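You operate a simulated robot arm through the tools that you are given. There is no shell and no other tool. Be economical: measure what you need, move in short steps, check, and stop when the job is done.

Carry out the task below with a simulated two-armed robot. There is one attempt and no reset: what you move stays moved.

JOB
Switch the cream box off, hold the gold arc down, unplug it and then clamp it.
Fine: black plug in the black holder; push the black slider across, then tighten the blue and the orange thumb screw.

It is judged by the outcome, as a careful person would: the job done as asked, and still so three seconds after it is handed in. It fails if anything else is knocked over, pushed out of place, dropped, spilled or broken.

ROBOT AND FRAMES
Two 7-joint arms with fingered hands on one trunk, on a base that drives. Base frame: it is fixed to the floor where the robot stands at the start and does not move with it; the origin is under the middle of the robot, x ahead of it, y to its left, z up. Readings come in cm, degrees, newtons and seconds.
The left shoulder is at the start at [14.8, 12.5, 116.8], the right one opposite. With the tool pointing down near the work surface each hand reaches from about 10 to 90 cm from the robot's upright axis, wherever it stands, measured 20 degrees to its own side. Places, roughly: black holder [50, 10, 80]; black slider [50, -20, 80]; blue thumb screw [50, -10, 80]; gold arc (69x36x4 cm) [70, 0, 80]; green switch [50, 0, 80]; orange thumb screw [60, 30, 80]. Payload 3.7 kg a hand.
Tool frame (each hand has its own): the origin (TCP) lies between the finger pads and is the grasp point; the fingertips stand 2.5 cm ahead of it; z points along the fingers, y is the line along which they close. Largest opening 8.8 cm; the body of the gripper starts 2.9 cm behind the TCP. The gripper is a hand of 5 fingers: y runs from the thumb to the fingers, the wrist lies at [-1.3, -9.7, -16.2] in the tool frame.
Orientation is that of the tool frame in the base frame, as [roll, pitch, yaw] about the fixed x, y, z axes, in that order (R = Rz(yaw) Ry(pitch) Rx(roll)). With the fingers straight down and the wrist toward the robot, the tool's x, y and z point along [0, 1, 0], [1, 0, 0] and [0, 0, -1] of the base frame.

CONTROLS
- The arms move only by the tool servo_tool. It takes "left_series", "right_series" or both (then of equal length, played together; a hand with none holds still); each is a list of rows, each a list of 6 numbers: the shift along the tool's x, y, z in units of 400 mm (1.0 is 400 mm), then the turn, a rotation vector about the tool's x, y, z in units of 60 degrees (1.0 is 60 degrees). In form: [[tx, ty, tz, wx, wy, wz], ...]. A call has 1 to 8 rows; each row is the pose to reach, as a shift and turn from the pose commanded when the call began, along the tool's axes at that moment. A call with a number of a shift or a turn outside -1 to 1 is refused whole. Each row takes 0.2 s and may step no farther than 5 cm and 8.6 degrees from the row before; otherwise, the whole call is refused. Where a pose cannot be reached the arm comes as near as it can. A force on the tool above 40 N (or 10 N above the force at the start of the call, whichever is more), or a blocked arm, ends the call early, and 0.2 s more pass. In this call time passes only in rows, and 0.2 s behind the last. The reply holds the time, the measured pose of the TCP, the force on the tool along the base axes, the opening and the grip force, in the units named above and with some noise, with the torque about the TCP (base axes, N m) and any sound that the robot's microphone picked up.
- Cameras (640 x 400 px; columns grow to the right, rows downward): "scene" is now at [24.82, 1.48, 130.54]; the picture's right is [0.17, -0.98, 0.00], its down [-0.58, -0.10, -0.81] and it looks along [0.80, 0.14, -0.59] (base axes); focal length 214 px, centre (320, 200). "left" rides on the left gripper at [-5.9, -7.9, -10.5] in its tool frame; the picture's right is [-0.73, -0.32, 0.61], its down [0.62, -0.68, 0.38] and it looks along [0.29, 0.66, 0.70] (tool axes); focal length 234 px, centre (320, 200). "right" rides on the right gripper at [5.9, -7.9, -10.5] in its tool frame; the picture's right is [-0.73, 0.32, -0.61], its down [-0.62, -0.68, 0.38] and it looks along [-0.29, 0.66, 0.70] (tool axes); focal length 234 px, centre (320, 200). There is no depth. A picture from a camera that has moved, and an enlarged one, comes with that camera's place and axes in the base frame and with its lens.
- capture(camera): a new picture of that camera. The clock stands still meanwhile.
- slide_trunk(by): slides the trunk up (or, below 0, down) by that many cm; the arms and the scene camera ride with it, the base frame stays. It gives what a move gives, with no picture.
- steer(legs): drives the robot by 1 to 6 legs, each [ahead, left, turn to the left] in cm, cm and degrees, along the robot's own axes; the way and the turn of a leg run together, so that a leg with both is an arc; at most 150 cm and 180 degrees a leg. The arms and the cameras ride along, it lands a little off, and it stops where it bumps. It gives what a move gives.
- curl_fingers(index, middle, ring, little, thumb_bend, thumb_turn, hand): sets how far each is bent, from 0 (flat) to 1 (curled in); at 0.3 the hand is open as for a grip, at 0.7 the pads meet at the TCP. One left out holds its place. A second passes; each finger stops where it meets its share of the squeeze, and holds until it gets a number again. It is the only way to open and close the hand. It gives what a move gives, with no picture; readings hold the bend of each and the force on index, middle, ring, little, thumb and palm. thumb_turn goes from beside the hand (0) to across from the fingers (1), as for a grip.
- head_to(pan, tilt): turns the head with the scene camera to pan (to the left, within 80 degrees either way) and tilt (down, from -29 to 69), counted from straight ahead of the robot. It gives what a move gives.
- zoom(camera, box): a new picture of the part [left, top, right, bottom] of that camera's present view, enlarged. The clock stands still meanwhile.
- hand_in(): hands the job in; it is judged then, once.

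Go step by step. Nothing tells you exact positions but the pictures and the camera data: compare them with the known pose of the tool, close in by small moves and look again before you grip or let go. The budget is 120 turns and 88 pictures, counting those below and the enlarged ones. Unless the task says otherwise, let go and move clear before handing in.

The tools are called after "Emit:" by a JSON object that holds its "method" and its "body". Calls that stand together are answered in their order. servo_tool: Moves the arms, as the interface text tells. Its arguments: {"type":"object","properties":{"left_series":{"type":"array","items":{"type":"array","items":{"type":"number"}}},"right_series":{"type":"array","items":{"type":"array","items":{"type":"number"}}}},"required":[]} The other tools are called the same way: slide_trunk (by) slides the trunk up or down; curl_fingers (index, middle, ring, little, thumb_bend, thumb_turn, hand) moves the fingers one by one; steer (legs) drives the base; head_to (pan, tilt) turns the head that bears the scene camera; capture (camera) takes a picture; zoom (camera, box) takes an enlarged picture of a part of a camera's view; hand_in () hands the job in.

At the start:

```text
clock: 0.0
left_eef_pos: [48.98, 30.36, 114.94]
left_tool_rot: [-180.0, 0.1, 90.1]
left_wrist_force: [-0.4, -0.4, -0.5]
left_moment: [-0.02, 0.0, 0.03]
left_opening: 8.77
left_finger_force: 0.0
left_shape: jaw
left_bend: [0.3, 0.3, 0.3, 0.3, 0.3, 0.98]
left_finger forces: [0.1, 0.0, 0.0, 0.1, 0.1, 0.0]
right_eef_pos: [47.99, -19.45, 111.09]
right_tool_rot: [-179.9, 0.0, 90.0]
right_wrist_force: [0.7, -0.1, -0.8]
right_moment: [0.0, 0.0, -0.02]
right_opening: 8.77
right_finger_force: 0.0
right_shape: jaw
right_bend: [0.3, 0.3, 0.3, 0.3, 0.3, 0.98]
right_finger forces: [0.0, 0.0, 0.0, 0.0, 0.1, 0.0]
trunk travel left (down, up): [-19.0, 22.6]
robot x, y, heading: [0.09, 0.13, -0.0]
head pan, tilt: [9.9, 35.9]
```

scene: 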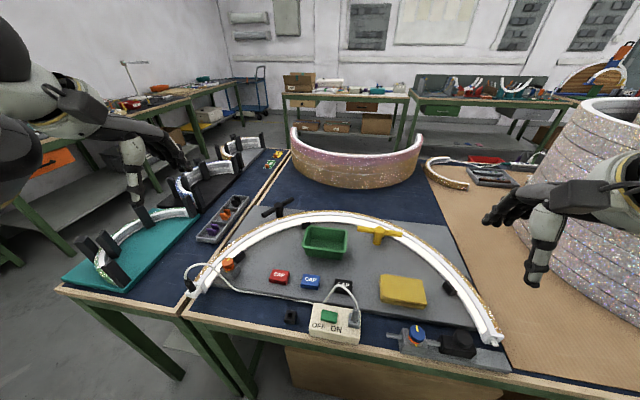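
right: 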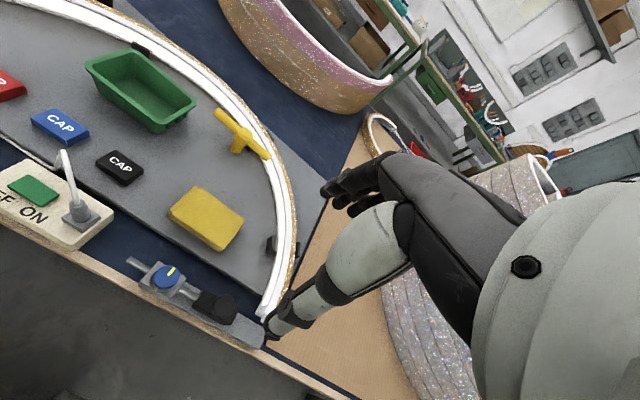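
left: 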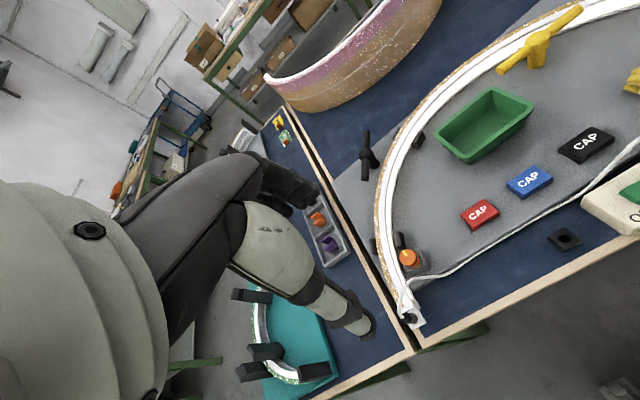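

I see the cream box with a green rocker (OFF/ON) and the plug in its socket, the black holder to its left, the slider fixture with the blue screw at the right, and the orange screw at the left end of the arc. I'll look closer at each.

Emit:
{"method": "zoom", "body": {"camera": "scene", "box": [270, 270, 390, 345]}}

Emit:
{"method": "zoom", "body": {"camera": "scene", "box": [370, 270, 520, 370]}}

Emit:
{"method": "zoom", "body": {"camera": "scene", "box": [170, 235, 290, 310]}}

```text
5.33 times, centred on (330, 308) of scene
camera zoom: at [24.82, 1.48, 130.54], right [0.17, -0.98, 0.0], down [-0.58, -0.1, -0.81], along [0.8, 0.14, -0.59], focal length 1144 px, centre (267, -373)
```

zoom: 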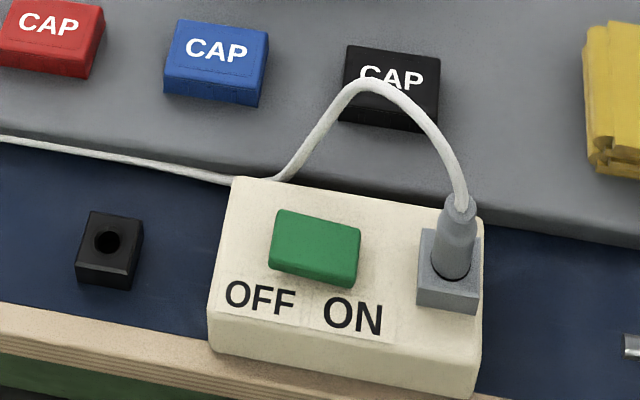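

```text
4.00 times, centred on (445, 320) of scene
camera zoom: at [24.82, 1.48, 130.54], right [0.17, -0.98, 0.0], down [-0.58, -0.1, -0.81], along [0.8, 0.14, -0.59], focal length 858 px, centre (-180, -280)
```

zoom: 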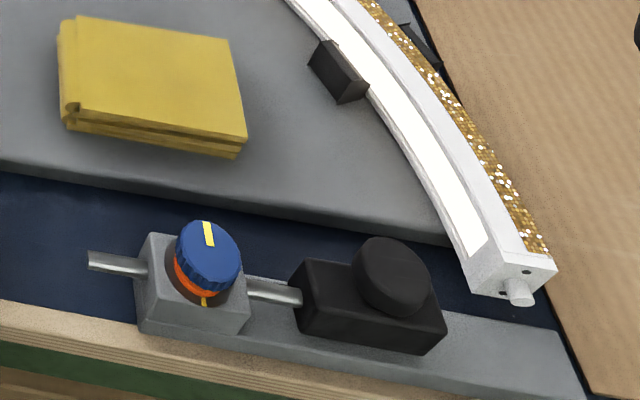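

```text
5.33 times, centred on (230, 272) of scene
camera zoom: at [24.82, 1.48, 130.54], right [0.17, -0.98, 0.0], down [-0.58, -0.1, -0.81], along [0.8, 0.14, -0.59], focal length 1144 px, centre (800, -187)
```

zoom: 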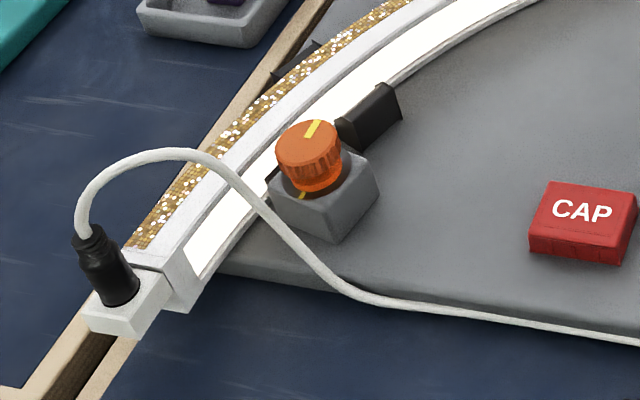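

Black plug sits at the arc's left end near [48,37]; the holder's hole is near [46.5,12]; the switch is near [47,3.4]. I'll make a pointing index on the right hand and look at it.

Emit:
{"method": "curl_fingers", "body": {"hand": "right", "index": 0.3, "middle": 1, "ring": 1, "little": 1, "thumb_bend": 0.3, "thumb_turn": 0.3}}

Emit:
{"method": "servo_tool", "body": {"right_series": [[0.1, 0, 0.0, 0, 0, 0], [0.2, 0, 0.0, 0, 0, 0], [0.3, 0, 0.0, 0, 0, 0], [0.4, 0, 0.02, 0, 0, 0], [0.5, 0, 0.1, 0, 0, 0], [0.55, 0, 0.2, 0, 0, 0], [0.55, 0, 0.3, 0, 0, 0]]}}

Emit:
{"method": "capture", "body": {"camera": "right"}}

Emit:
{"method": "capture", "body": {"camera": "scene"}}

```text
clock: 1.0
left_eef_pos: [49.15, 30.54, 114.89]
left_tool_rot: [-179.9, 0.1, 90.0]
left_wrist_force: [0.3, 0.6, 0.3]
left_moment: [0.03, 0.02, -0.01]
left_opening: 8.77
left_finger_force: 0.0
left_shape: jaw
left_bend: [0.3, 0.3, 0.3, 0.3, 0.3, 0.98]
left_finger forces: [0.0, 0.0, 0.0, 0.0, 0.1, 0.1]
right_eef_pos: [47.88, -19.35, 111.12]
right_tool_rot: [-179.9, 0.0, 90.0]
right_wrist_force: [-0.2, 0.4, 0.2]
right_moment: [-0.01, 0.0, 0.01]
right_opening: 10.52
right_finger_force: 0.0
right_shape: fingers
right_bend: [0.3, 1.0, 1.0, 1.0, 0.3, 0.29]
right_finger forces: [0.0, 0.1, 0.0, 0.0, 0.0, 0.0]
trunk travel left (down, up): [-19.0, 22.6]
robot x, y, heading: [0.05, -0.09, 0.1]
head pan, tilt: [9.9, 35.9]
```

```text
refused: row 5 steps farther than a row can; nothing moved
```

```text
81 pictures are left
camera right: at [40.06, -13.56, 121.54], right [0.32, -0.73, 0.61], down [-0.68, -0.62, -0.38], along [0.66, -0.29, -0.7], focal length 234 px, centre (320, 200)
```

right: 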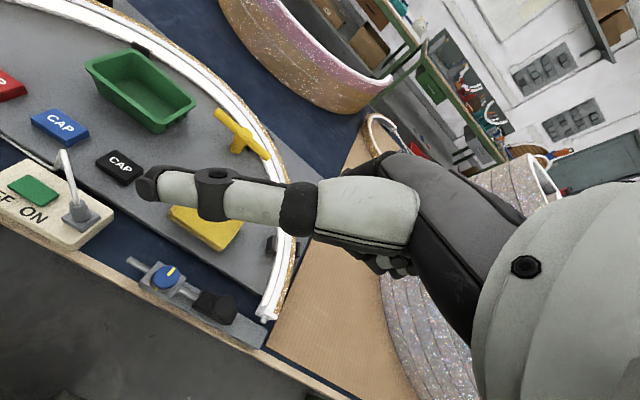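

```text
80 pictures are left
camera scene: at [24.82, 1.48, 130.54], right [0.17, -0.98, 0.0], down [-0.58, -0.1, -0.81], along [0.8, 0.14, -0.59], focal length 214 px, centre (320, 200)
```

scene: 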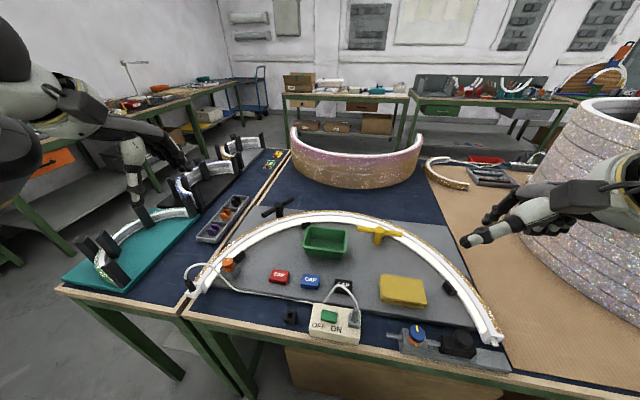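

The thumb sticks out sideways at this setting; I'll fold it in and bring the hand above the switch.

Emit:
{"method": "curl_fingers", "body": {"hand": "right", "index": 0.2, "thumb_bend": 0.9, "thumb_turn": 1}}

Emit:
{"method": "servo_tool", "body": {"right_series": [[0.1, 0, 0.0, 0, 0, 0], [0.2, 0, 0.0, 0, 0, 0], [0.3, 0, 0.0, 0, 0, 0], [0.4, 0, 0.02, 0, 0, 0], [0.49, 0, 0.05, 0, 0, 0], [0.5, 0, 0.15, 0, 0, 0], [0.5, 0, 0.25, 0, 0, 0]]}}

Emit:
{"method": "capture", "body": {"camera": "right"}}

Emit:
{"method": "capture", "body": {"camera": "scene"}}

```text
clock: 2.0
left_eef_pos: [49.08, 30.4, 114.95]
left_tool_rot: [180.0, 0.0, 89.9]
left_wrist_force: [-0.3, 0.1, -0.2]
left_moment: [0.01, 0.0, -0.01]
left_opening: 8.77
left_finger_force: 0.1
left_shape: jaw
left_bend: [0.3, 0.3, 0.3, 0.3, 0.3, 0.98]
left_finger forces: [0.0, 0.1, 0.0, 0.0, 0.0, 0.1]
right_eef_pos: [47.93, -19.41, 111.04]
right_tool_rot: [-180.0, -0.1, 90.0]
right_wrist_force: [-0.3, 0.4, 0.6]
right_moment: [0.0, -0.01, 0.01]
right_opening: 2.66
right_finger_force: 0.0
right_shape: fingers
right_bend: [0.2, 1.0, 1.0, 1.0, 0.9, 1.0]
right_finger forces: [0.0, 0.1, 0.0, 0.0, 0.1, 0.1]
trunk travel left (down, up): [-19.0, 22.6]
robot x, y, heading: [-0.01, 0.03, 0.1]
head pan, tilt: [9.9, 35.9]
```

```text
clock: 3.6
left_eef_pos: [49.0, 30.45, 114.87]
left_tool_rot: [-180.0, 0.0, 90.0]
left_wrist_force: [0.2, 0.3, 0.2]
left_moment: [0.0, -0.01, 0.01]
left_opening: 8.76
left_finger_force: 0.1
left_shape: jaw
left_bend: [0.3, 0.3, 0.3, 0.3, 0.3, 0.98]
left_finger forces: [0.0, 0.1, 0.0, 0.1, 0.0, 0.0]
right_eef_pos: [47.99, 0.59, 101.52]
right_tool_rot: [-179.9, 0.0, 90.0]
right_wrist_force: [0.0, -0.1, 0.1]
right_moment: [0.03, 0.0, 0.0]
right_opening: 2.66
right_finger_force: 0.1
right_shape: fingers
right_bend: [0.2, 1.0, 1.0, 1.0, 0.9, 1.0]
right_finger forces: [0.1, 0.0, 0.0, 0.0, 0.0, 0.0]
trunk travel left (down, up): [-19.0, 22.6]
robot x, y, heading: [-0.11, -0.07, 0.1]
head pan, tilt: [9.9, 35.9]
```

```text
79 pictures are left
camera right: at [40.14, 6.41, 111.91], right [0.32, -0.73, 0.61], down [-0.68, -0.62, -0.38], along [0.66, -0.29, -0.7], focal length 234 px, centre (320, 200)
```

right: 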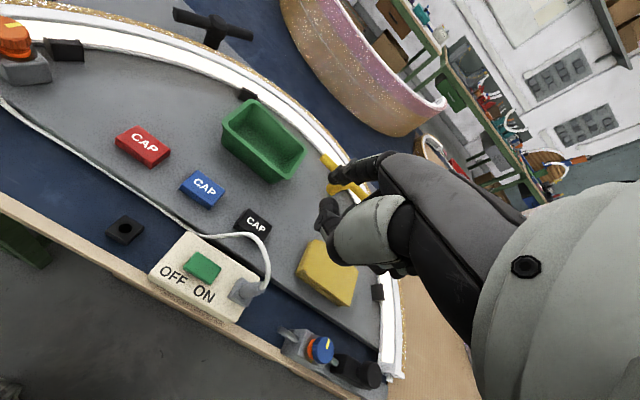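

```text
78 pictures are left
camera scene: at [24.87, 1.49, 130.52], right [0.17, -0.98, 0.0], down [-0.58, -0.1, -0.81], along [0.8, 0.14, -0.59], focal length 214 px, centre (320, 200)
```

scene: 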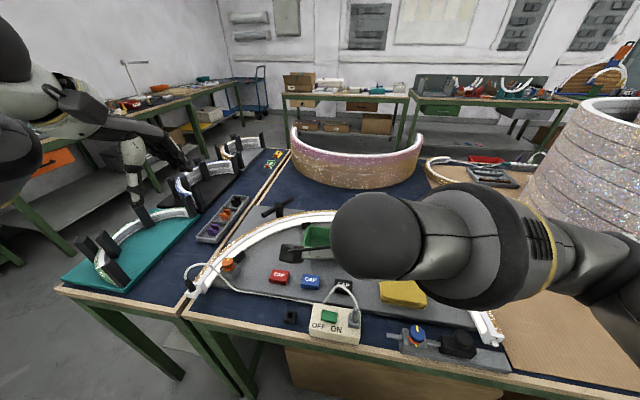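

The forearm hides the hand from the head, so I'll locate the index tip in the hand camera.

Emit:
{"method": "zoom", "body": {"camera": "right", "box": [260, 120, 460, 300]}}

Emit:
{"method": "capture", "body": {"camera": "left"}}

```text
2.22 times, centred on (360, 210) of right
camera zoom: at [40.14, 6.41, 111.91], right [0.32, -0.73, 0.61], down [-0.68, -0.62, -0.38], along [0.66, -0.29, -0.7], focal length 520 px, centre (231, 178)
```

zoom: 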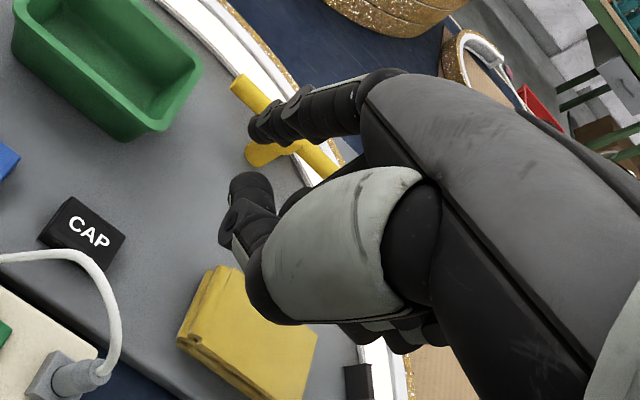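

```text
76 pictures are left
camera left: at [41.29, 24.56, 125.41], right [-0.32, -0.73, -0.61], down [-0.68, 0.62, -0.38], along [0.66, 0.29, -0.7], focal length 234 px, centre (320, 200)
```

left: 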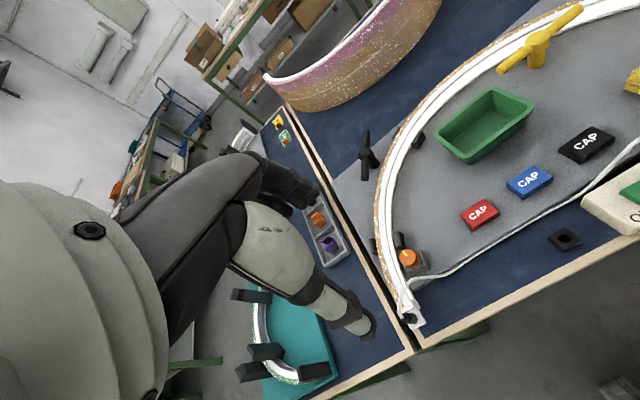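

I'll use an index–thumb pinch instead: its tip is well defined, 2.5 cm ahead of the TCP.

Emit:
{"method": "curl_fingers", "body": {"hand": "right", "index": 0.7, "thumb_bend": 0.7, "thumb_turn": 1}}

Emit:
{"method": "zoom", "body": {"camera": "right", "box": [240, 120, 440, 300]}}

```text
clock: 4.6
left_eef_pos: [49.13, 30.61, 114.96]
left_tool_rot: [-180.0, -0.1, 90.1]
left_wrist_force: [0.3, 0.1, -0.6]
left_moment: [-0.01, 0.04, 0.0]
left_opening: 8.75
left_finger_force: 0.1
left_shape: jaw
left_bend: [0.3, 0.3, 0.3, 0.3, 0.3, 0.98]
left_finger forces: [0.0, 0.0, 0.0, 0.1, 0.1, 0.0]
right_eef_pos: [48.0, 0.34, 101.49]
right_tool_rot: [-179.9, 0.0, 90.0]
right_wrist_force: [0.0, -0.5, 0.8]
right_moment: [-0.02, -0.01, -0.02]
right_opening: 0.0
right_finger_force: 0.1
right_shape: fingers
right_bend: [0.7, 1.0, 1.0, 1.0, 0.7, 1.0]
right_finger forces: [0.0, 0.1, 0.0, 0.1, 0.1, 0.1]
trunk travel left (down, up): [-19.0, 22.6]
robot x, y, heading: [-0.14, 0.23, 0.1]
head pan, tilt: [9.9, 35.9]
```

```text
2.22 times, centred on (340, 210) of right
camera zoom: at [40.1, 6.37, 111.98], right [0.32, -0.73, 0.61], down [-0.68, -0.62, -0.38], along [0.66, -0.29, -0.7], focal length 520 px, centre (276, 178)
```

zoom: 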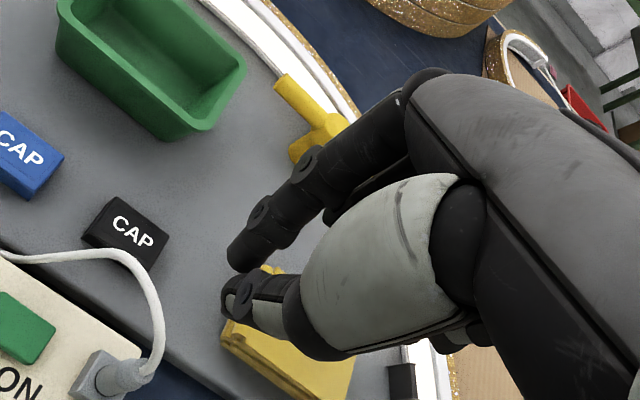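

The pinched tips sit near tool [0.3, 0.5, 2.5]. I'll move above the OFF side of the rocker (about [47.3, 4.7]) and check before pressing.

Emit:
{"method": "servo_tool", "body": {"right_series": [[0.06, -0.02, 0.05, 0, 0, 0], [0.1025, -0.0225, 0.12, 0, 0, 0], [0.1025, -0.0225, 0.2, 0, 0, 0], [0.1025, -0.0225, 0.25, 0, 0, 0]]}}

Emit:
{"method": "zoom", "body": {"camera": "right", "box": [200, 160, 400, 300]}}

```text
clock: 5.6
left_eef_pos: [49.08, 30.47, 114.8]
left_tool_rot: [180.0, 0.0, 90.0]
left_wrist_force: [0.3, 0.1, 0.5]
left_moment: [0.03, 0.01, 0.04]
left_opening: 8.8
left_finger_force: 0.1
left_shape: jaw
left_bend: [0.3, 0.3, 0.3, 0.3, 0.3, 0.98]
left_finger forces: [0.0, 0.0, 0.0, 0.0, 0.0, 0.0]
right_eef_pos: [47.14, 5.06, 90.95]
right_tool_rot: [-180.0, 0.0, 89.9]
right_wrist_force: [0.4, -0.6, 0.7]
right_moment: [0.01, -0.03, 0.0]
right_opening: 0.0
right_finger_force: 0.1
right_shape: fingers
right_bend: [0.7, 1.0, 1.0, 1.0, 0.7, 1.0]
right_finger forces: [0.0, 0.0, 0.0, 0.0, 0.1, 0.0]
trunk travel left (down, up): [-19.0, 22.6]
robot x, y, heading: [-0.14, -0.08, -0.1]
head pan, tilt: [9.9, 35.9]
```

```text
2.86 times, centred on (300, 230) of right
camera zoom: at [39.3, 10.87, 101.39], right [0.32, -0.73, 0.61], down [-0.68, -0.62, -0.38], along [0.66, -0.29, -0.7], focal length 669 px, centre (377, 114)
```

zoom: 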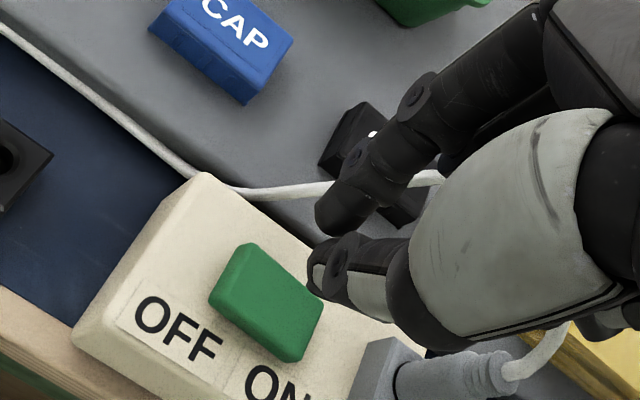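

The tip is over the OFF half, so I press down gently.

Emit:
{"method": "servo_tool", "body": {"right_series": [[0, 0, 0.05, 0, 0, 0], [0, 0, 0.08, 0, 0, 0], [0, 0, 0.095, 0, 0, 0], [0, 0, 0.105, 0, 0, 0], [0, 0, 0.115, 0, 0, 0]]}}

Emit:
{"method": "zoom", "body": {"camera": "right", "box": [200, 160, 400, 300]}}

```text
clock: 6.8
left_eef_pos: [48.99, 30.5, 114.87]
left_tool_rot: [-180.0, 0.1, 90.0]
left_wrist_force: [0.1, 0.6, -0.2]
left_moment: [0.0, -0.03, 0.03]
left_opening: 8.75
left_finger_force: 0.0
left_shape: jaw
left_bend: [0.3, 0.3, 0.3, 0.3, 0.3, 0.98]
left_finger forces: [0.0, 0.0, 0.0, 0.1, 0.0, 0.0]
right_eef_pos: [46.99, 4.77, 86.49]
right_tool_rot: [-179.9, 0.0, 90.0]
right_wrist_force: [0.4, -0.1, -0.3]
right_moment: [0.01, -0.01, -0.01]
right_opening: 0.0
right_finger_force: 0.2
right_shape: fingers
right_bend: [0.7, 1.0, 1.0, 1.0, 0.7, 1.0]
right_finger forces: [0.0, 0.0, 0.0, 0.1, 0.0, 0.1]
trunk travel left (down, up): [-19.0, 22.6]
robot x, y, heading: [-0.01, -0.3, 0.0]
head pan, tilt: [9.9, 35.9]
```

```text
2.86 times, centred on (300, 230) of right
camera zoom: at [39.27, 10.63, 96.89], right [0.32, -0.73, 0.61], down [-0.68, -0.62, -0.38], along [0.66, -0.29, -0.7], focal length 669 px, centre (377, 114)
```

zoom: 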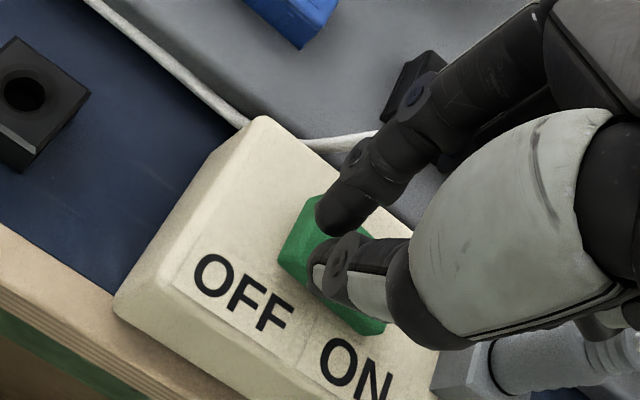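

No contact yet and the tip is a touch close to the rocker's centre. I'll shift 0.6 cm toward OFF and press on.

Emit:
{"method": "servo_tool", "body": {"right_series": [[0.017, 0, 0.0, 0, 0, 0], [0.017, 0, 0.012, 0, 0, 0], [0.017, 0, 0.024, 0, 0, 0], [0.017, 0, 0.036, 0, 0, 0], [0.017, 0, 0.048, 0, 0, 0]]}}

Emit:
{"method": "zoom", "body": {"camera": "right", "box": [200, 160, 400, 300]}}

```text
clock: 8.0
left_eef_pos: [49.11, 30.49, 114.79]
left_tool_rot: [-180.0, 0.0, 90.1]
left_wrist_force: [0.2, -0.9, 0.2]
left_moment: [-0.01, 0.0, 0.01]
left_opening: 8.76
left_finger_force: 0.1
left_shape: jaw
left_bend: [0.3, 0.3, 0.3, 0.3, 0.3, 0.98]
left_finger forces: [0.1, 0.1, 0.0, 0.1, 0.1, 0.1]
right_eef_pos: [46.89, 5.52, 84.65]
right_tool_rot: [-179.9, 0.0, 90.0]
right_wrist_force: [0.2, 0.7, 0.0]
right_moment: [0.02, 0.01, 0.02]
right_opening: 0.0
right_finger_force: 0.5
right_shape: fingers
right_bend: [0.7, 1.0, 1.0, 1.0, 0.7, 1.0]
right_finger forces: [0.1, 0.0, 0.0, 0.0, 0.1, 0.0]
trunk travel left (down, up): [-19.0, 22.6]
robot x, y, heading: [-0.4, -0.03, -0.0]
head pan, tilt: [9.9, 35.9]
```

```text
2.86 times, centred on (300, 230) of right
camera zoom: at [39.09, 11.22, 95.05], right [0.32, -0.73, 0.61], down [-0.68, -0.62, -0.38], along [0.66, -0.29, -0.7], focal length 669 px, centre (377, 114)
```

zoom: 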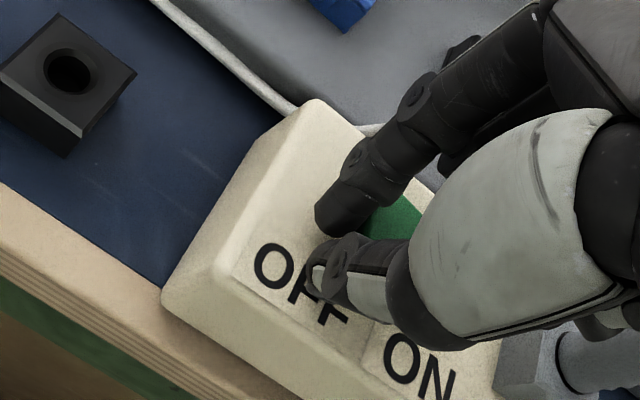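

The tip has gone left of the rocker without touching it, so the rocker lies lower and nearer than I assumed (about [47.8, 4.2, 82.8]). I'll back up, shift and press again.

Emit:
{"method": "servo_tool", "body": {"right_series": [[0, 0.0, -0.04, 0, 0, 0], [-0.03, 0.015, -0.04, 0, 0, 0], [-0.03, 0.015, -0.02, 0, 0, 0], [-0.03, 0.015, -0.01, 0, 0, 0]]}}

Emit:
{"method": "zoom", "body": {"camera": "right", "box": [200, 160, 400, 300]}}

```text
clock: 9.0
left_eef_pos: [48.96, 30.46, 115.02]
left_tool_rot: [179.9, 0.0, 90.0]
left_wrist_force: [0.4, 0.1, -0.3]
left_moment: [0.02, -0.01, 0.02]
left_opening: 8.77
left_finger_force: 0.1
left_shape: jaw
left_bend: [0.3, 0.3, 0.3, 0.3, 0.3, 0.98]
left_finger forces: [0.0, 0.0, 0.0, 0.1, 0.1, 0.0]
right_eef_pos: [47.48, 4.26, 85.24]
right_tool_rot: [179.7, -0.1, 89.8]
right_wrist_force: [1.3, -0.2, 11.6]
right_moment: [0.01, -0.13, 0.01]
right_opening: 0.0
right_finger_force: 5.4
right_shape: fingers
right_bend: [0.7, 1.0, 1.0, 1.0, 0.7, 1.0]
right_finger forces: [11.1, 0.0, 0.1, 0.0, 0.4, 0.0]
trunk travel left (down, up): [-19.0, 22.6]
robot x, y, heading: [0.05, 0.13, 0.1]
head pan, tilt: [9.9, 35.9]
```

```text
2.86 times, centred on (300, 230) of right
camera zoom: at [39.59, 10.03, 95.61], right [0.32, -0.73, 0.61], down [-0.68, -0.62, -0.39], along [0.66, -0.29, -0.69], focal length 669 px, centre (377, 114)
```

zoom: 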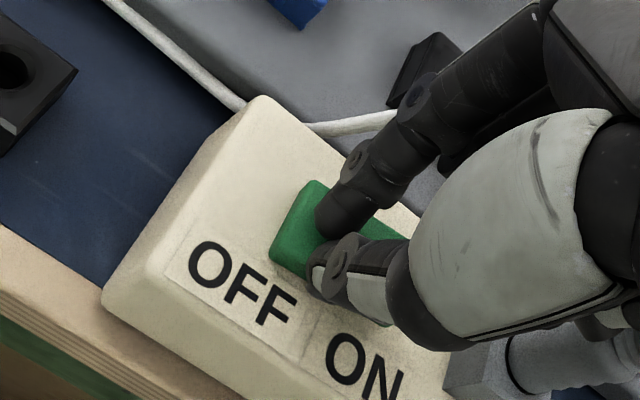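

Contact is made, but close to the pivot. I'll lift, shift 0.5 cm toward OFF and press.

Emit:
{"method": "servo_tool", "body": {"right_series": [[0, 0, -0.02, 0, 0, 0], [0.013, 0, -0.02, 0, 0, 0], [0.013, 0, 0.0, 0, 0, 0], [0.013, 0, 0.01, 0, 0, 0], [0.013, 0, 0.02, 0, 0, 0], [0.013, 0, 0.03, 0, 0, 0]]}}

Emit:
{"method": "zoom", "body": {"camera": "right", "box": [200, 160, 400, 300]}}

```text
clock: 10.3
left_eef_pos: [49.06, 30.43, 114.94]
left_tool_rot: [-180.0, 0.0, 90.0]
left_wrist_force: [1.0, -0.4, 0.5]
left_moment: [-0.01, 0.0, 0.0]
left_opening: 8.81
left_finger_force: 0.1
left_shape: jaw
left_bend: [0.3, 0.3, 0.3, 0.3, 0.3, 0.98]
left_finger forces: [0.0, 0.1, 0.0, 0.0, 0.0, 0.0]
right_eef_pos: [47.73, 4.91, 85.03]
right_tool_rot: [178.9, -1.1, 90.0]
right_wrist_force: [-5.4, -0.3, 22.7]
right_moment: [-0.05, 0.29, -0.02]
right_opening: 0.0
right_finger_force: 11.0
right_shape: fingers
right_bend: [0.7, 1.0, 1.0, 1.0, 0.7, 1.0]
right_finger forces: [2.6, 0.1, 0.0, 0.0, 20.8, 0.1]
trunk travel left (down, up): [-19.0, 22.6]
robot x, y, heading: [-0.05, 0.02, -0.0]
head pan, tilt: [9.9, 35.9]
stopped in row 6 (right hand): the force on the tool passed its limit (the readings are from after the stop); the commanded pose is now the measured one
```

```text
2.86 times, centred on (300, 230) of right
camera zoom: at [39.76, 10.56, 95.42], right [0.31, -0.74, 0.6], down [-0.67, -0.62, -0.41], along [0.67, -0.28, -0.69], focal length 669 px, centre (377, 114)
```

zoom: 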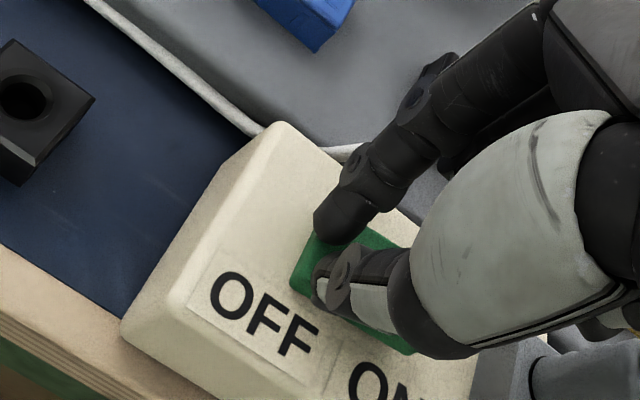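

I pressed to the force limit. I'll lift away and see whether the rocker has flipped and the arc has gone dark.

Emit:
{"method": "servo_tool", "body": {"right_series": [[0, 0, -0.05, 0, 0, 0], [0, -0.03, -0.15, 0, 0, 0], [-0.1, -0.05, -0.2, 0, 0, 0], [-0.22, -0.05, -0.22, 0, 0, 0], [-0.34, -0.05, -0.23, 0, 0, 0], [-0.45, -0.05, -0.23, 0, 0, 0]]}}

Emit:
{"method": "capture", "body": {"camera": "scene"}}

Emit:
{"method": "zoom", "body": {"camera": "scene", "box": [270, 270, 390, 345]}}

```text
clock: 11.7
left_eef_pos: [49.02, 30.41, 114.86]
left_tool_rot: [179.9, 0.0, 90.1]
left_wrist_force: [-0.4, 0.7, 0.6]
left_moment: [-0.03, 0.02, -0.02]
left_opening: 8.79
left_finger_force: 0.1
left_shape: jaw
left_bend: [0.3, 0.3, 0.3, 0.3, 0.3, 0.98]
left_finger forces: [0.0, 0.0, 0.0, 0.0, 0.0, 0.0]
right_eef_pos: [48.46, -12.72, 92.66]
right_tool_rot: [179.4, -0.6, 90.0]
right_wrist_force: [-0.9, -0.3, 0.0]
right_moment: [0.0, 0.06, 0.0]
right_opening: 0.0
right_finger_force: 0.2
right_shape: fingers
right_bend: [0.7, 1.0, 1.0, 1.0, 0.7, 1.0]
right_finger forces: [0.0, 0.0, 0.0, 0.0, 0.0, 0.1]
right hand out of reach, approached as far as the arm can: row 5, 6
trunk travel left (down, up): [-19.0, 22.6]
robot x, y, heading: [-0.1, -0.07, 0.1]
head pan, tilt: [9.9, 35.9]
```

```text
69 pictures are left
camera scene: at [24.81, 1.42, 130.54], right [0.17, -0.98, 0.0], down [-0.58, -0.1, -0.81], along [0.8, 0.14, -0.59], focal length 214 px, centre (320, 200)
```

scene: 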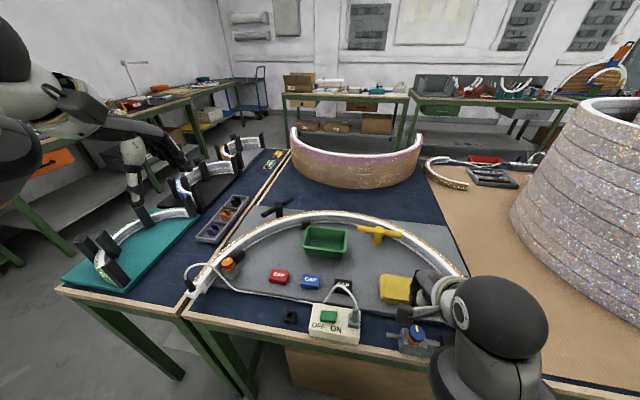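

```text
5.33 times, centred on (330, 308) of scene
camera zoom: at [24.81, 1.42, 130.54], right [0.17, -0.98, 0.0], down [-0.58, -0.1, -0.81], along [0.8, 0.14, -0.59], focal length 1144 px, centre (267, -373)
```

zoom: 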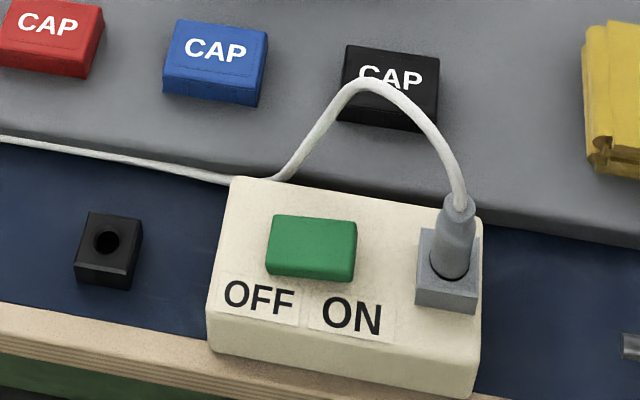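

The rocker is down on OFF and the arc's light is out. Next I raise the right hand and drive left about 20 cm so both hands reach the arc's left end comfortably.

Emit:
{"method": "servo_tool", "body": {"right_series": [[0, 0, -0.1, 0, 0, 0], [0, 0, -0.2, 0, 0, 0], [0, 0, -0.3, 0, 0, 0], [0, 0, -0.36, 0, 0, 0]]}}

Emit:
{"method": "steer", "body": {"legs": [[0, 20, 0]]}}

Emit:
{"method": "head_to", "body": {"pan": 20, "tilt": 45}}

Emit:
{"method": "capture", "body": {"camera": "scene"}}

```text
clock: 12.7
left_eef_pos: [49.02, 30.3, 114.95]
left_tool_rot: [-180.0, 0.0, 90.0]
left_wrist_force: [-0.8, -1.0, -0.9]
left_moment: [-0.02, -0.01, -0.03]
left_opening: 8.78
left_finger_force: 0.1
left_shape: jaw
left_bend: [0.3, 0.3, 0.3, 0.3, 0.3, 0.98]
left_finger forces: [0.1, 0.0, 0.0, 0.0, 0.1, 0.0]
right_eef_pos: [50.42, -12.09, 97.61]
right_tool_rot: [179.2, -0.5, 90.1]
right_wrist_force: [-1.0, -0.4, 0.2]
right_moment: [-0.02, 0.01, 0.0]
right_opening: 0.0
right_finger_force: 0.1
right_shape: fingers
right_bend: [0.7, 1.0, 1.0, 1.0, 0.7, 1.0]
right_finger forces: [0.0, 0.0, 0.1, 0.0, 0.0, 0.0]
right hand out of reach, approached as far as the arm can: row 1, 2, 3, 4
trunk travel left (down, up): [-19.0, 22.6]
robot x, y, heading: [-0.08, 0.35, -0.1]
head pan, tilt: [9.9, 35.9]
```

```text
clock: 14.3
left_eef_pos: [48.8, 51.2, 114.97]
left_tool_rot: [180.0, 0.1, 90.4]
left_wrist_force: [0.2, -0.7, 0.0]
left_moment: [-0.03, -0.02, 0.0]
left_opening: 8.8
left_finger_force: 0.1
left_shape: jaw
left_bend: [0.3, 0.3, 0.3, 0.3, 0.3, 0.98]
left_finger forces: [0.0, 0.0, 0.0, 0.1, 0.0, 0.0]
right_eef_pos: [50.41, 8.72, 97.46]
right_tool_rot: [179.2, -0.5, 90.4]
right_wrist_force: [0.0, 0.1, 0.5]
right_moment: [-0.03, -0.02, 0.03]
right_opening: 0.0
right_finger_force: 0.1
right_shape: fingers
right_bend: [0.7, 1.0, 1.0, 1.0, 0.7, 1.0]
right_finger forces: [0.0, 0.0, 0.0, 0.0, 0.1, 0.0]
trunk travel left (down, up): [-19.0, 22.6]
robot x, y, heading: [0.08, 20.29, 0.3]
head pan, tilt: [9.9, 35.9]
```

```text
clock: 15.0
left_eef_pos: [48.8, 51.07, 114.82]
left_tool_rot: [180.0, -0.1, 90.4]
left_wrist_force: [-0.1, -0.7, -0.5]
left_moment: [-0.01, 0.0, -0.03]
left_opening: 8.78
left_finger_force: 0.1
left_shape: jaw
left_bend: [0.3, 0.3, 0.3, 0.3, 0.3, 0.98]
left_finger forces: [0.1, 0.1, 0.1, 0.0, 0.1, 0.1]
right_eef_pos: [50.44, 8.75, 97.5]
right_tool_rot: [179.2, -0.5, 90.4]
right_wrist_force: [0.4, -0.7, 0.4]
right_moment: [0.02, -0.01, -0.02]
right_opening: 0.01
right_finger_force: 0.0
right_shape: fingers
right_bend: [0.7, 1.0, 1.0, 1.0, 0.7, 1.0]
right_finger forces: [0.1, 0.0, 0.1, 0.0, 0.1, 0.0]
trunk travel left (down, up): [-19.0, 22.6]
robot x, y, heading: [-0.41, 20.13, 0.7]
head pan, tilt: [20.0, 45.0]
```

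```text
67 pictures are left
camera scene: at [23.74, 23.2, 129.2], right [0.35, -0.94, 0.0], down [-0.66, -0.25, -0.71], along [0.66, 0.25, -0.71], focal length 214 px, centre (320, 200)
```

scene: 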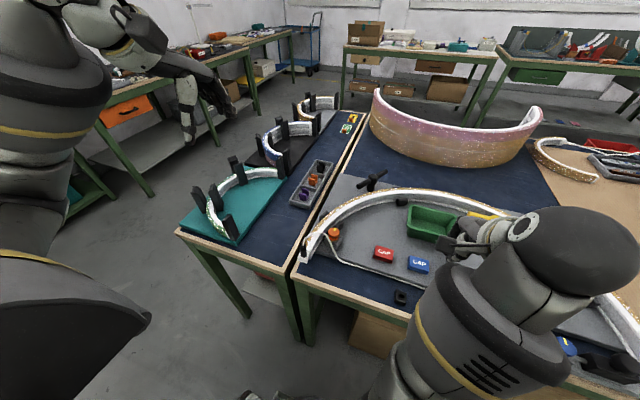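

I'll zoom on the plug and orange-screw area and start bringing the right hand toward the arc.

Emit:
{"method": "zoom", "body": {"camera": "scene", "box": [270, 180, 430, 280]}}

Emit:
{"method": "servo_tool", "body": {"right_series": [[0.08, 0.08, -0.02, 0, 0, 0], [0.16, 0.14, -0.04, 0, 0, 0], [0.25, 0.18, -0.06, 0, 0, 0], [0.34, 0.22, -0.06, 0, 0, 0], [0.43, 0.26, -0.06, 0, 0, 0], [0.5, 0.3, -0.06, 0, 0, 0]]}}

Emit:
{"method": "capture", "body": {"camera": "scene"}}

```text
4.00 times, centred on (350, 230) of scene
camera zoom: at [23.74, 23.2, 129.2], right [0.35, -0.94, 0.0], down [-0.66, -0.25, -0.71], along [0.66, 0.25, -0.71], focal length 858 px, centre (200, 80)
```

zoom: 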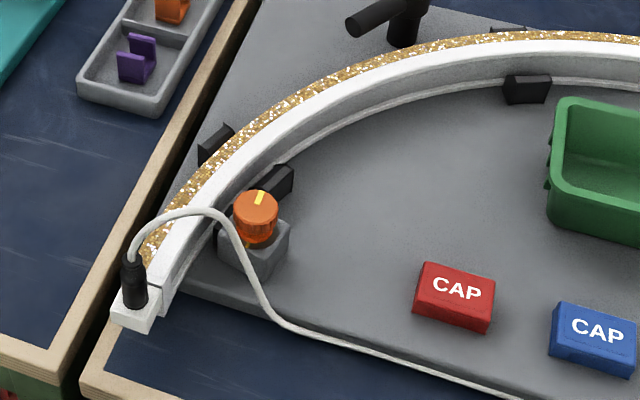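

```text
clock: 16.4
left_eef_pos: [48.87, 51.14, 114.79]
left_tool_rot: [180.0, 0.0, 90.4]
left_wrist_force: [-1.2, 0.5, -0.4]
left_moment: [0.0, 0.03, -0.05]
left_opening: 8.78
left_finger_force: 0.0
left_shape: jaw
left_bend: [0.3, 0.3, 0.3, 0.3, 0.3, 0.98]
left_finger forces: [0.0, 0.0, 0.0, 0.0, 0.1, 0.0]
right_eef_pos: [62.16, 28.47, 100.14]
right_tool_rot: [179.2, -0.6, 90.3]
right_wrist_force: [0.2, 0.1, 0.6]
right_moment: [0.02, -0.01, 0.02]
right_opening: 0.0
right_finger_force: 0.0
right_shape: fingers
right_bend: [0.7, 1.0, 1.0, 1.0, 0.7, 1.0]
right_finger forces: [0.0, 0.1, 0.0, 0.0, 0.1, 0.0]
trunk travel left (down, up): [-19.0, 22.6]
robot x, y, heading: [-0.17, 20.08, 0.3]
head pan, tilt: [20.0, 45.0]
```

```text
65 pictures are left
camera scene: at [23.76, 23.23, 129.19], right [0.35, -0.94, 0.0], down [-0.66, -0.25, -0.71], along [0.66, 0.25, -0.71], focal length 214 px, centre (320, 200)
```

scene: 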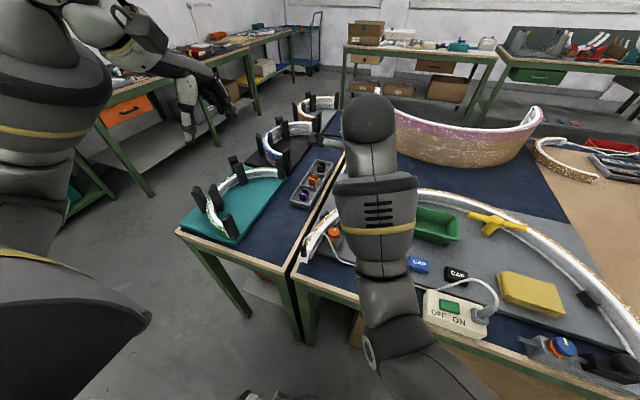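

The plug's mid-height is at about [48.0, 36.6, 84.5] and the orange knob top is at about [56.1, 31.5, 84.5]. I'll check the right hand over the arc with its own camera.

Emit:
{"method": "capture", "body": {"camera": "right"}}

Emit:
{"method": "capture", "body": {"camera": "left"}}

```text
64 pictures are left
camera right: at [54.12, 34.13, 110.55], right [0.32, -0.73, 0.6], down [-0.67, -0.62, -0.4], along [0.67, -0.28, -0.69], focal length 234 px, centre (320, 200)
```

right: 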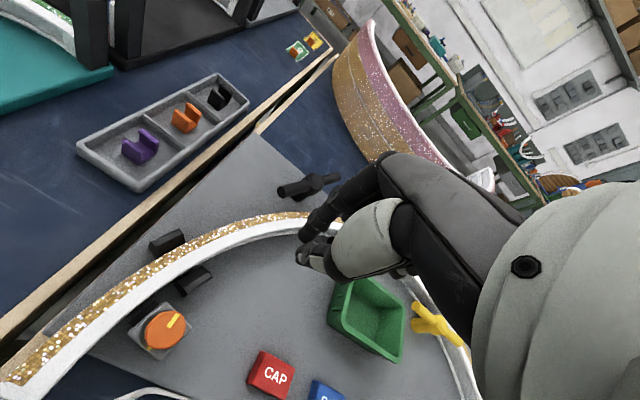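

```text
63 pictures are left
camera left: at [41.0, 45.15, 125.43], right [-0.32, -0.73, -0.61], down [-0.69, 0.62, -0.38], along [0.65, 0.29, -0.7], focal length 234 px, centre (320, 200)
```

left: 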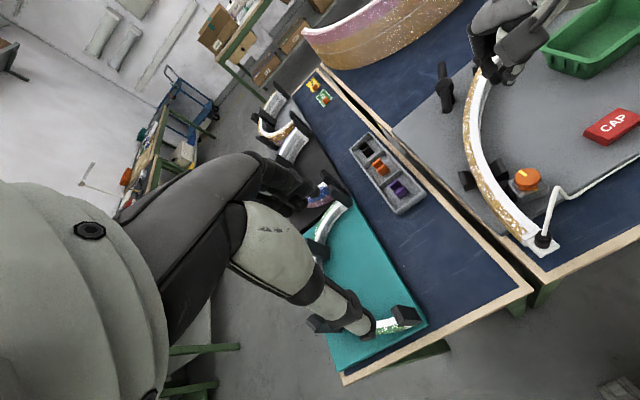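

I'll lower the pinched fingers over the arc at about [65.8, 31.7], beyond the clips.

Emit:
{"method": "servo_tool", "body": {"right_series": [[0.04, 0.04, 0.05, 0, 0, 0], [0.078, 0.088, 0.12, 0, 0, 0], [0.078, 0.088, 0.2, 0, 0, 0], [0.078, 0.088, 0.26, 0, 0, 0]]}}

Emit:
{"method": "zoom", "body": {"camera": "right", "box": [200, 140, 420, 300]}}

```text
clock: 17.4
left_eef_pos: [48.8, 51.17, 114.92]
left_tool_rot: [-179.9, 0.0, 90.4]
left_wrist_force: [-0.2, -0.2, 0.6]
left_moment: [-0.04, 0.02, 0.02]
left_opening: 8.75
left_finger_force: 0.1
left_shape: jaw
left_bend: [0.3, 0.3, 0.3, 0.3, 0.3, 0.98]
left_finger forces: [0.0, 0.0, 0.0, 0.0, 0.0, 0.0]
right_eef_pos: [65.85, 32.06, 90.04]
right_tool_rot: [179.2, -0.4, 90.3]
right_wrist_force: [0.0, 0.8, -1.3]
right_moment: [0.03, -0.01, 0.0]
right_opening: 0.0
right_finger_force: 0.1
right_shape: fingers
right_bend: [0.7, 1.0, 1.0, 1.0, 0.7, 1.0]
right_finger forces: [0.0, 0.1, 0.0, 0.0, 0.0, 0.0]
trunk travel left (down, up): [-19.0, 22.6]
robot x, y, heading: [-0.06, 20.21, 0.4]
head pan, tilt: [20.0, 45.0]
```

```text
2.50 times, centred on (310, 220) of right
camera zoom: at [57.84, 37.65, 100.44], right [0.32, -0.73, 0.6], down [-0.67, -0.62, -0.4], along [0.67, -0.28, -0.69], focal length 585 px, centre (345, 150)
```

zoom: 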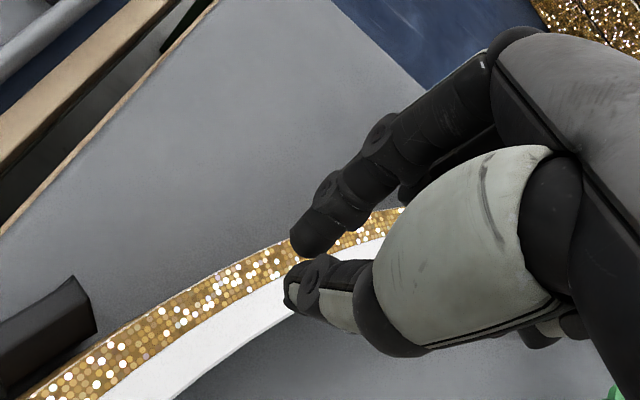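

The tips are centred over the arc top. I'll lower to contact and press lightly.

Emit:
{"method": "servo_tool", "body": {"right_series": [[0, 0, 0.04, 0, 0, 0], [0, 0, 0.06, 0, 0, 0], [0, 0, 0.07, 0, 0, 0], [0, 0, 0.078, 0, 0, 0]]}}

Emit:
{"method": "zoom", "body": {"camera": "right", "box": [200, 140, 420, 300]}}

```text
clock: 18.4
left_eef_pos: [48.74, 50.98, 114.81]
left_tool_rot: [180.0, 0.1, 90.4]
left_wrist_force: [0.2, 1.3, -0.8]
left_moment: [0.03, 0.0, 0.0]
left_opening: 8.76
left_finger_force: 0.1
left_shape: jaw
left_bend: [0.3, 0.3, 0.3, 0.3, 0.3, 0.98]
left_finger forces: [0.1, 0.0, 0.0, 0.0, 0.0, 0.0]
right_eef_pos: [65.92, 31.78, 86.84]
right_tool_rot: [179.2, -0.6, 90.4]
right_wrist_force: [0.0, -0.3, -0.4]
right_moment: [0.01, 0.02, 0.01]
right_opening: 0.0
right_finger_force: 0.0
right_shape: fingers
right_bend: [0.7, 1.0, 1.0, 1.0, 0.7, 1.0]
right_finger forces: [0.0, 0.1, 0.0, 0.0, 0.1, 0.0]
trunk travel left (down, up): [-19.0, 22.6]
robot x, y, heading: [-0.31, 20.42, 0.3]
head pan, tilt: [20.0, 45.0]
```

```text
2.50 times, centred on (310, 220) of right
camera zoom: at [57.8, 37.52, 97.29], right [0.32, -0.73, 0.6], down [-0.67, -0.62, -0.4], along [0.67, -0.28, -0.69], focal length 585 px, centre (345, 150)
```

zoom: 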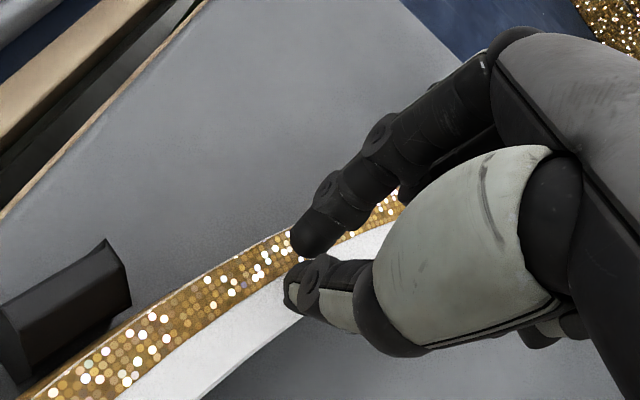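

Not in contact yet; I'll continue down in small steps.

Emit:
{"method": "servo_tool", "body": {"right_series": [[0, 0, 0.01, 0, 0, 0], [0, 0, 0.02, 0, 0, 0], [0, 0, 0.03, 0, 0, 0], [0, 0, 0.036, 0, 0, 0]]}}

Emit:
{"method": "zoom", "body": {"camera": "right", "box": [200, 140, 420, 300]}}

```text
clock: 19.4
left_eef_pos: [48.32, 51.12, 115.2]
left_tool_rot: [179.8, 0.0, 90.4]
left_wrist_force: [0.3, 0.6, 0.2]
left_moment: [0.04, -0.04, 0.01]
left_opening: 8.78
left_finger_force: 0.1
left_shape: jaw
left_bend: [0.3, 0.3, 0.3, 0.3, 0.3, 0.98]
left_finger forces: [0.0, 0.0, 0.0, 0.0, 0.1, 0.0]
right_eef_pos: [65.85, 31.92, 86.11]
right_tool_rot: [178.3, -0.9, 90.6]
right_wrist_force: [-7.2, -0.6, 34.3]
right_moment: [0.08, 0.42, -0.02]
right_opening: 0.0
right_finger_force: 16.6
right_shape: fingers
right_bend: [0.7, 1.0, 1.0, 1.0, 0.71, 1.0]
right_finger forces: [2.2, 0.0, 0.0, 0.0, 31.5, 0.0]
trunk travel left (down, up): [-19.0, 22.6]
robot x, y, heading: [-0.15, 20.41, 0.4]
head pan, tilt: [20.0, 45.0]
```

```text
2.50 times, centred on (310, 220) of right
camera zoom: at [57.52, 37.63, 96.54], right [0.31, -0.73, 0.61], down [-0.66, -0.62, -0.41], along [0.68, -0.27, -0.68], focal length 585 px, centre (345, 150)
```

zoom: 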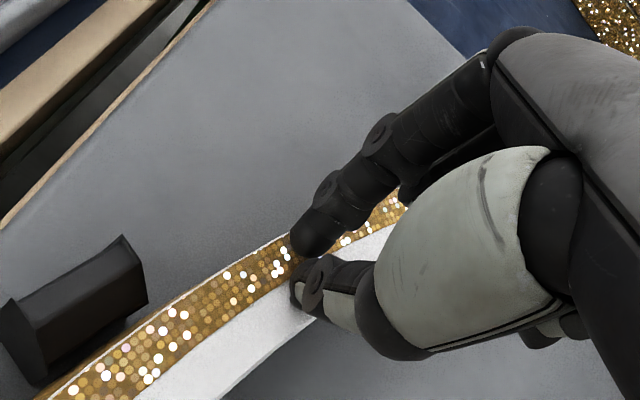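

Firm contact at 34 N is more than needed, so I'll ease to about half. Then the left hand goes above the plug.

Emit:
{"method": "servo_tool", "body": {"right_series": [[0, 0, -0.01, 0, 0, 0]]}}

Emit:
{"method": "servo_tool", "body": {"left_series": [[-0.09, -0.01, 0.05, 0, 0, 0], [-0.18, -0.01, 0.12, 0, 0, 0], [-0.27, -0.01, 0.2, 0, 0, 0], [-0.35, -0.01, 0.28, 0, 0, 0], [-0.35, -0.01, 0.38, 0, 0, 0]]}}

Emit:
{"method": "capture", "body": {"camera": "left"}}

Emit:
{"method": "capture", "body": {"camera": "scene"}}

```text
clock: 19.8
left_eef_pos: [48.31, 50.96, 115.17]
left_tool_rot: [179.8, 0.0, 90.5]
left_wrist_force: [0.0, 0.0, 0.1]
left_moment: [0.01, 0.02, -0.01]
left_opening: 8.75
left_finger_force: 0.0
left_shape: jaw
left_bend: [0.3, 0.3, 0.3, 0.3, 0.3, 0.98]
left_finger forces: [0.0, 0.0, 0.0, 0.1, 0.0, 0.0]
right_eef_pos: [65.82, 31.91, 86.2]
right_tool_rot: [178.8, -0.7, 90.3]
right_wrist_force: [-5.2, 0.9, 30.4]
right_moment: [0.13, 0.33, 0.01]
right_opening: 0.0
right_finger_force: 15.5
right_shape: fingers
right_bend: [0.7, 1.0, 1.0, 1.0, 0.71, 1.0]
right_finger forces: [3.2, 0.1, 0.0, 0.1, 27.4, 0.0]
trunk travel left (down, up): [-19.0, 22.6]
robot x, y, heading: [-0.15, 20.25, 0.3]
head pan, tilt: [20.0, 45.0]
```

```text
clock: 21.0
left_eef_pos: [49.58, 37.24, 100.06]
left_tool_rot: [179.8, 0.0, 90.4]
left_wrist_force: [-0.8, 0.7, -0.3]
left_moment: [-0.03, 0.03, 0.0]
left_opening: 8.78
left_finger_force: 0.0
left_shape: jaw
left_bend: [0.3, 0.3, 0.3, 0.3, 0.3, 0.98]
left_finger forces: [0.0, 0.0, 0.0, 0.1, 0.0, 0.0]
left hand out of reach, approached as far as the arm can: row 3, 4, 5
right_eef_pos: [65.8, 31.85, 86.35]
right_tool_rot: [178.7, -0.7, 90.4]
right_wrist_force: [-7.1, 1.0, 31.9]
right_moment: [0.13, 0.43, 0.06]
right_opening: 0.0
right_finger_force: 16.0
right_shape: fingers
right_bend: [0.7, 1.0, 1.0, 1.0, 0.71, 1.0]
right_finger forces: [1.8, 0.1, 0.0, 0.1, 29.9, 0.0]
trunk travel left (down, up): [-19.0, 22.6]
robot x, y, heading: [-0.03, 20.29, 0.6]
head pan, tilt: [20.0, 45.0]
```

```text
59 pictures are left
camera left: at [41.76, 31.25, 110.62], right [-0.32, -0.73, -0.61], down [-0.68, 0.62, -0.39], along [0.66, 0.29, -0.69], focal length 234 px, centre (320, 200)
```

left: 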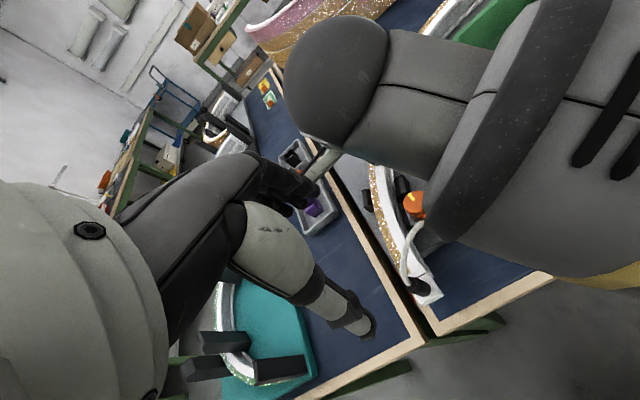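

```text
58 pictures are left
camera scene: at [23.36, 23.18, 129.29], right [0.35, -0.94, 0.0], down [-0.66, -0.25, -0.71], along [0.66, 0.25, -0.7], focal length 214 px, centre (320, 200)
```

scene: 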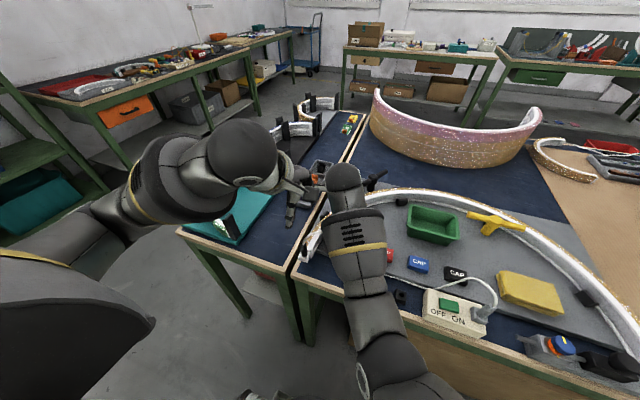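

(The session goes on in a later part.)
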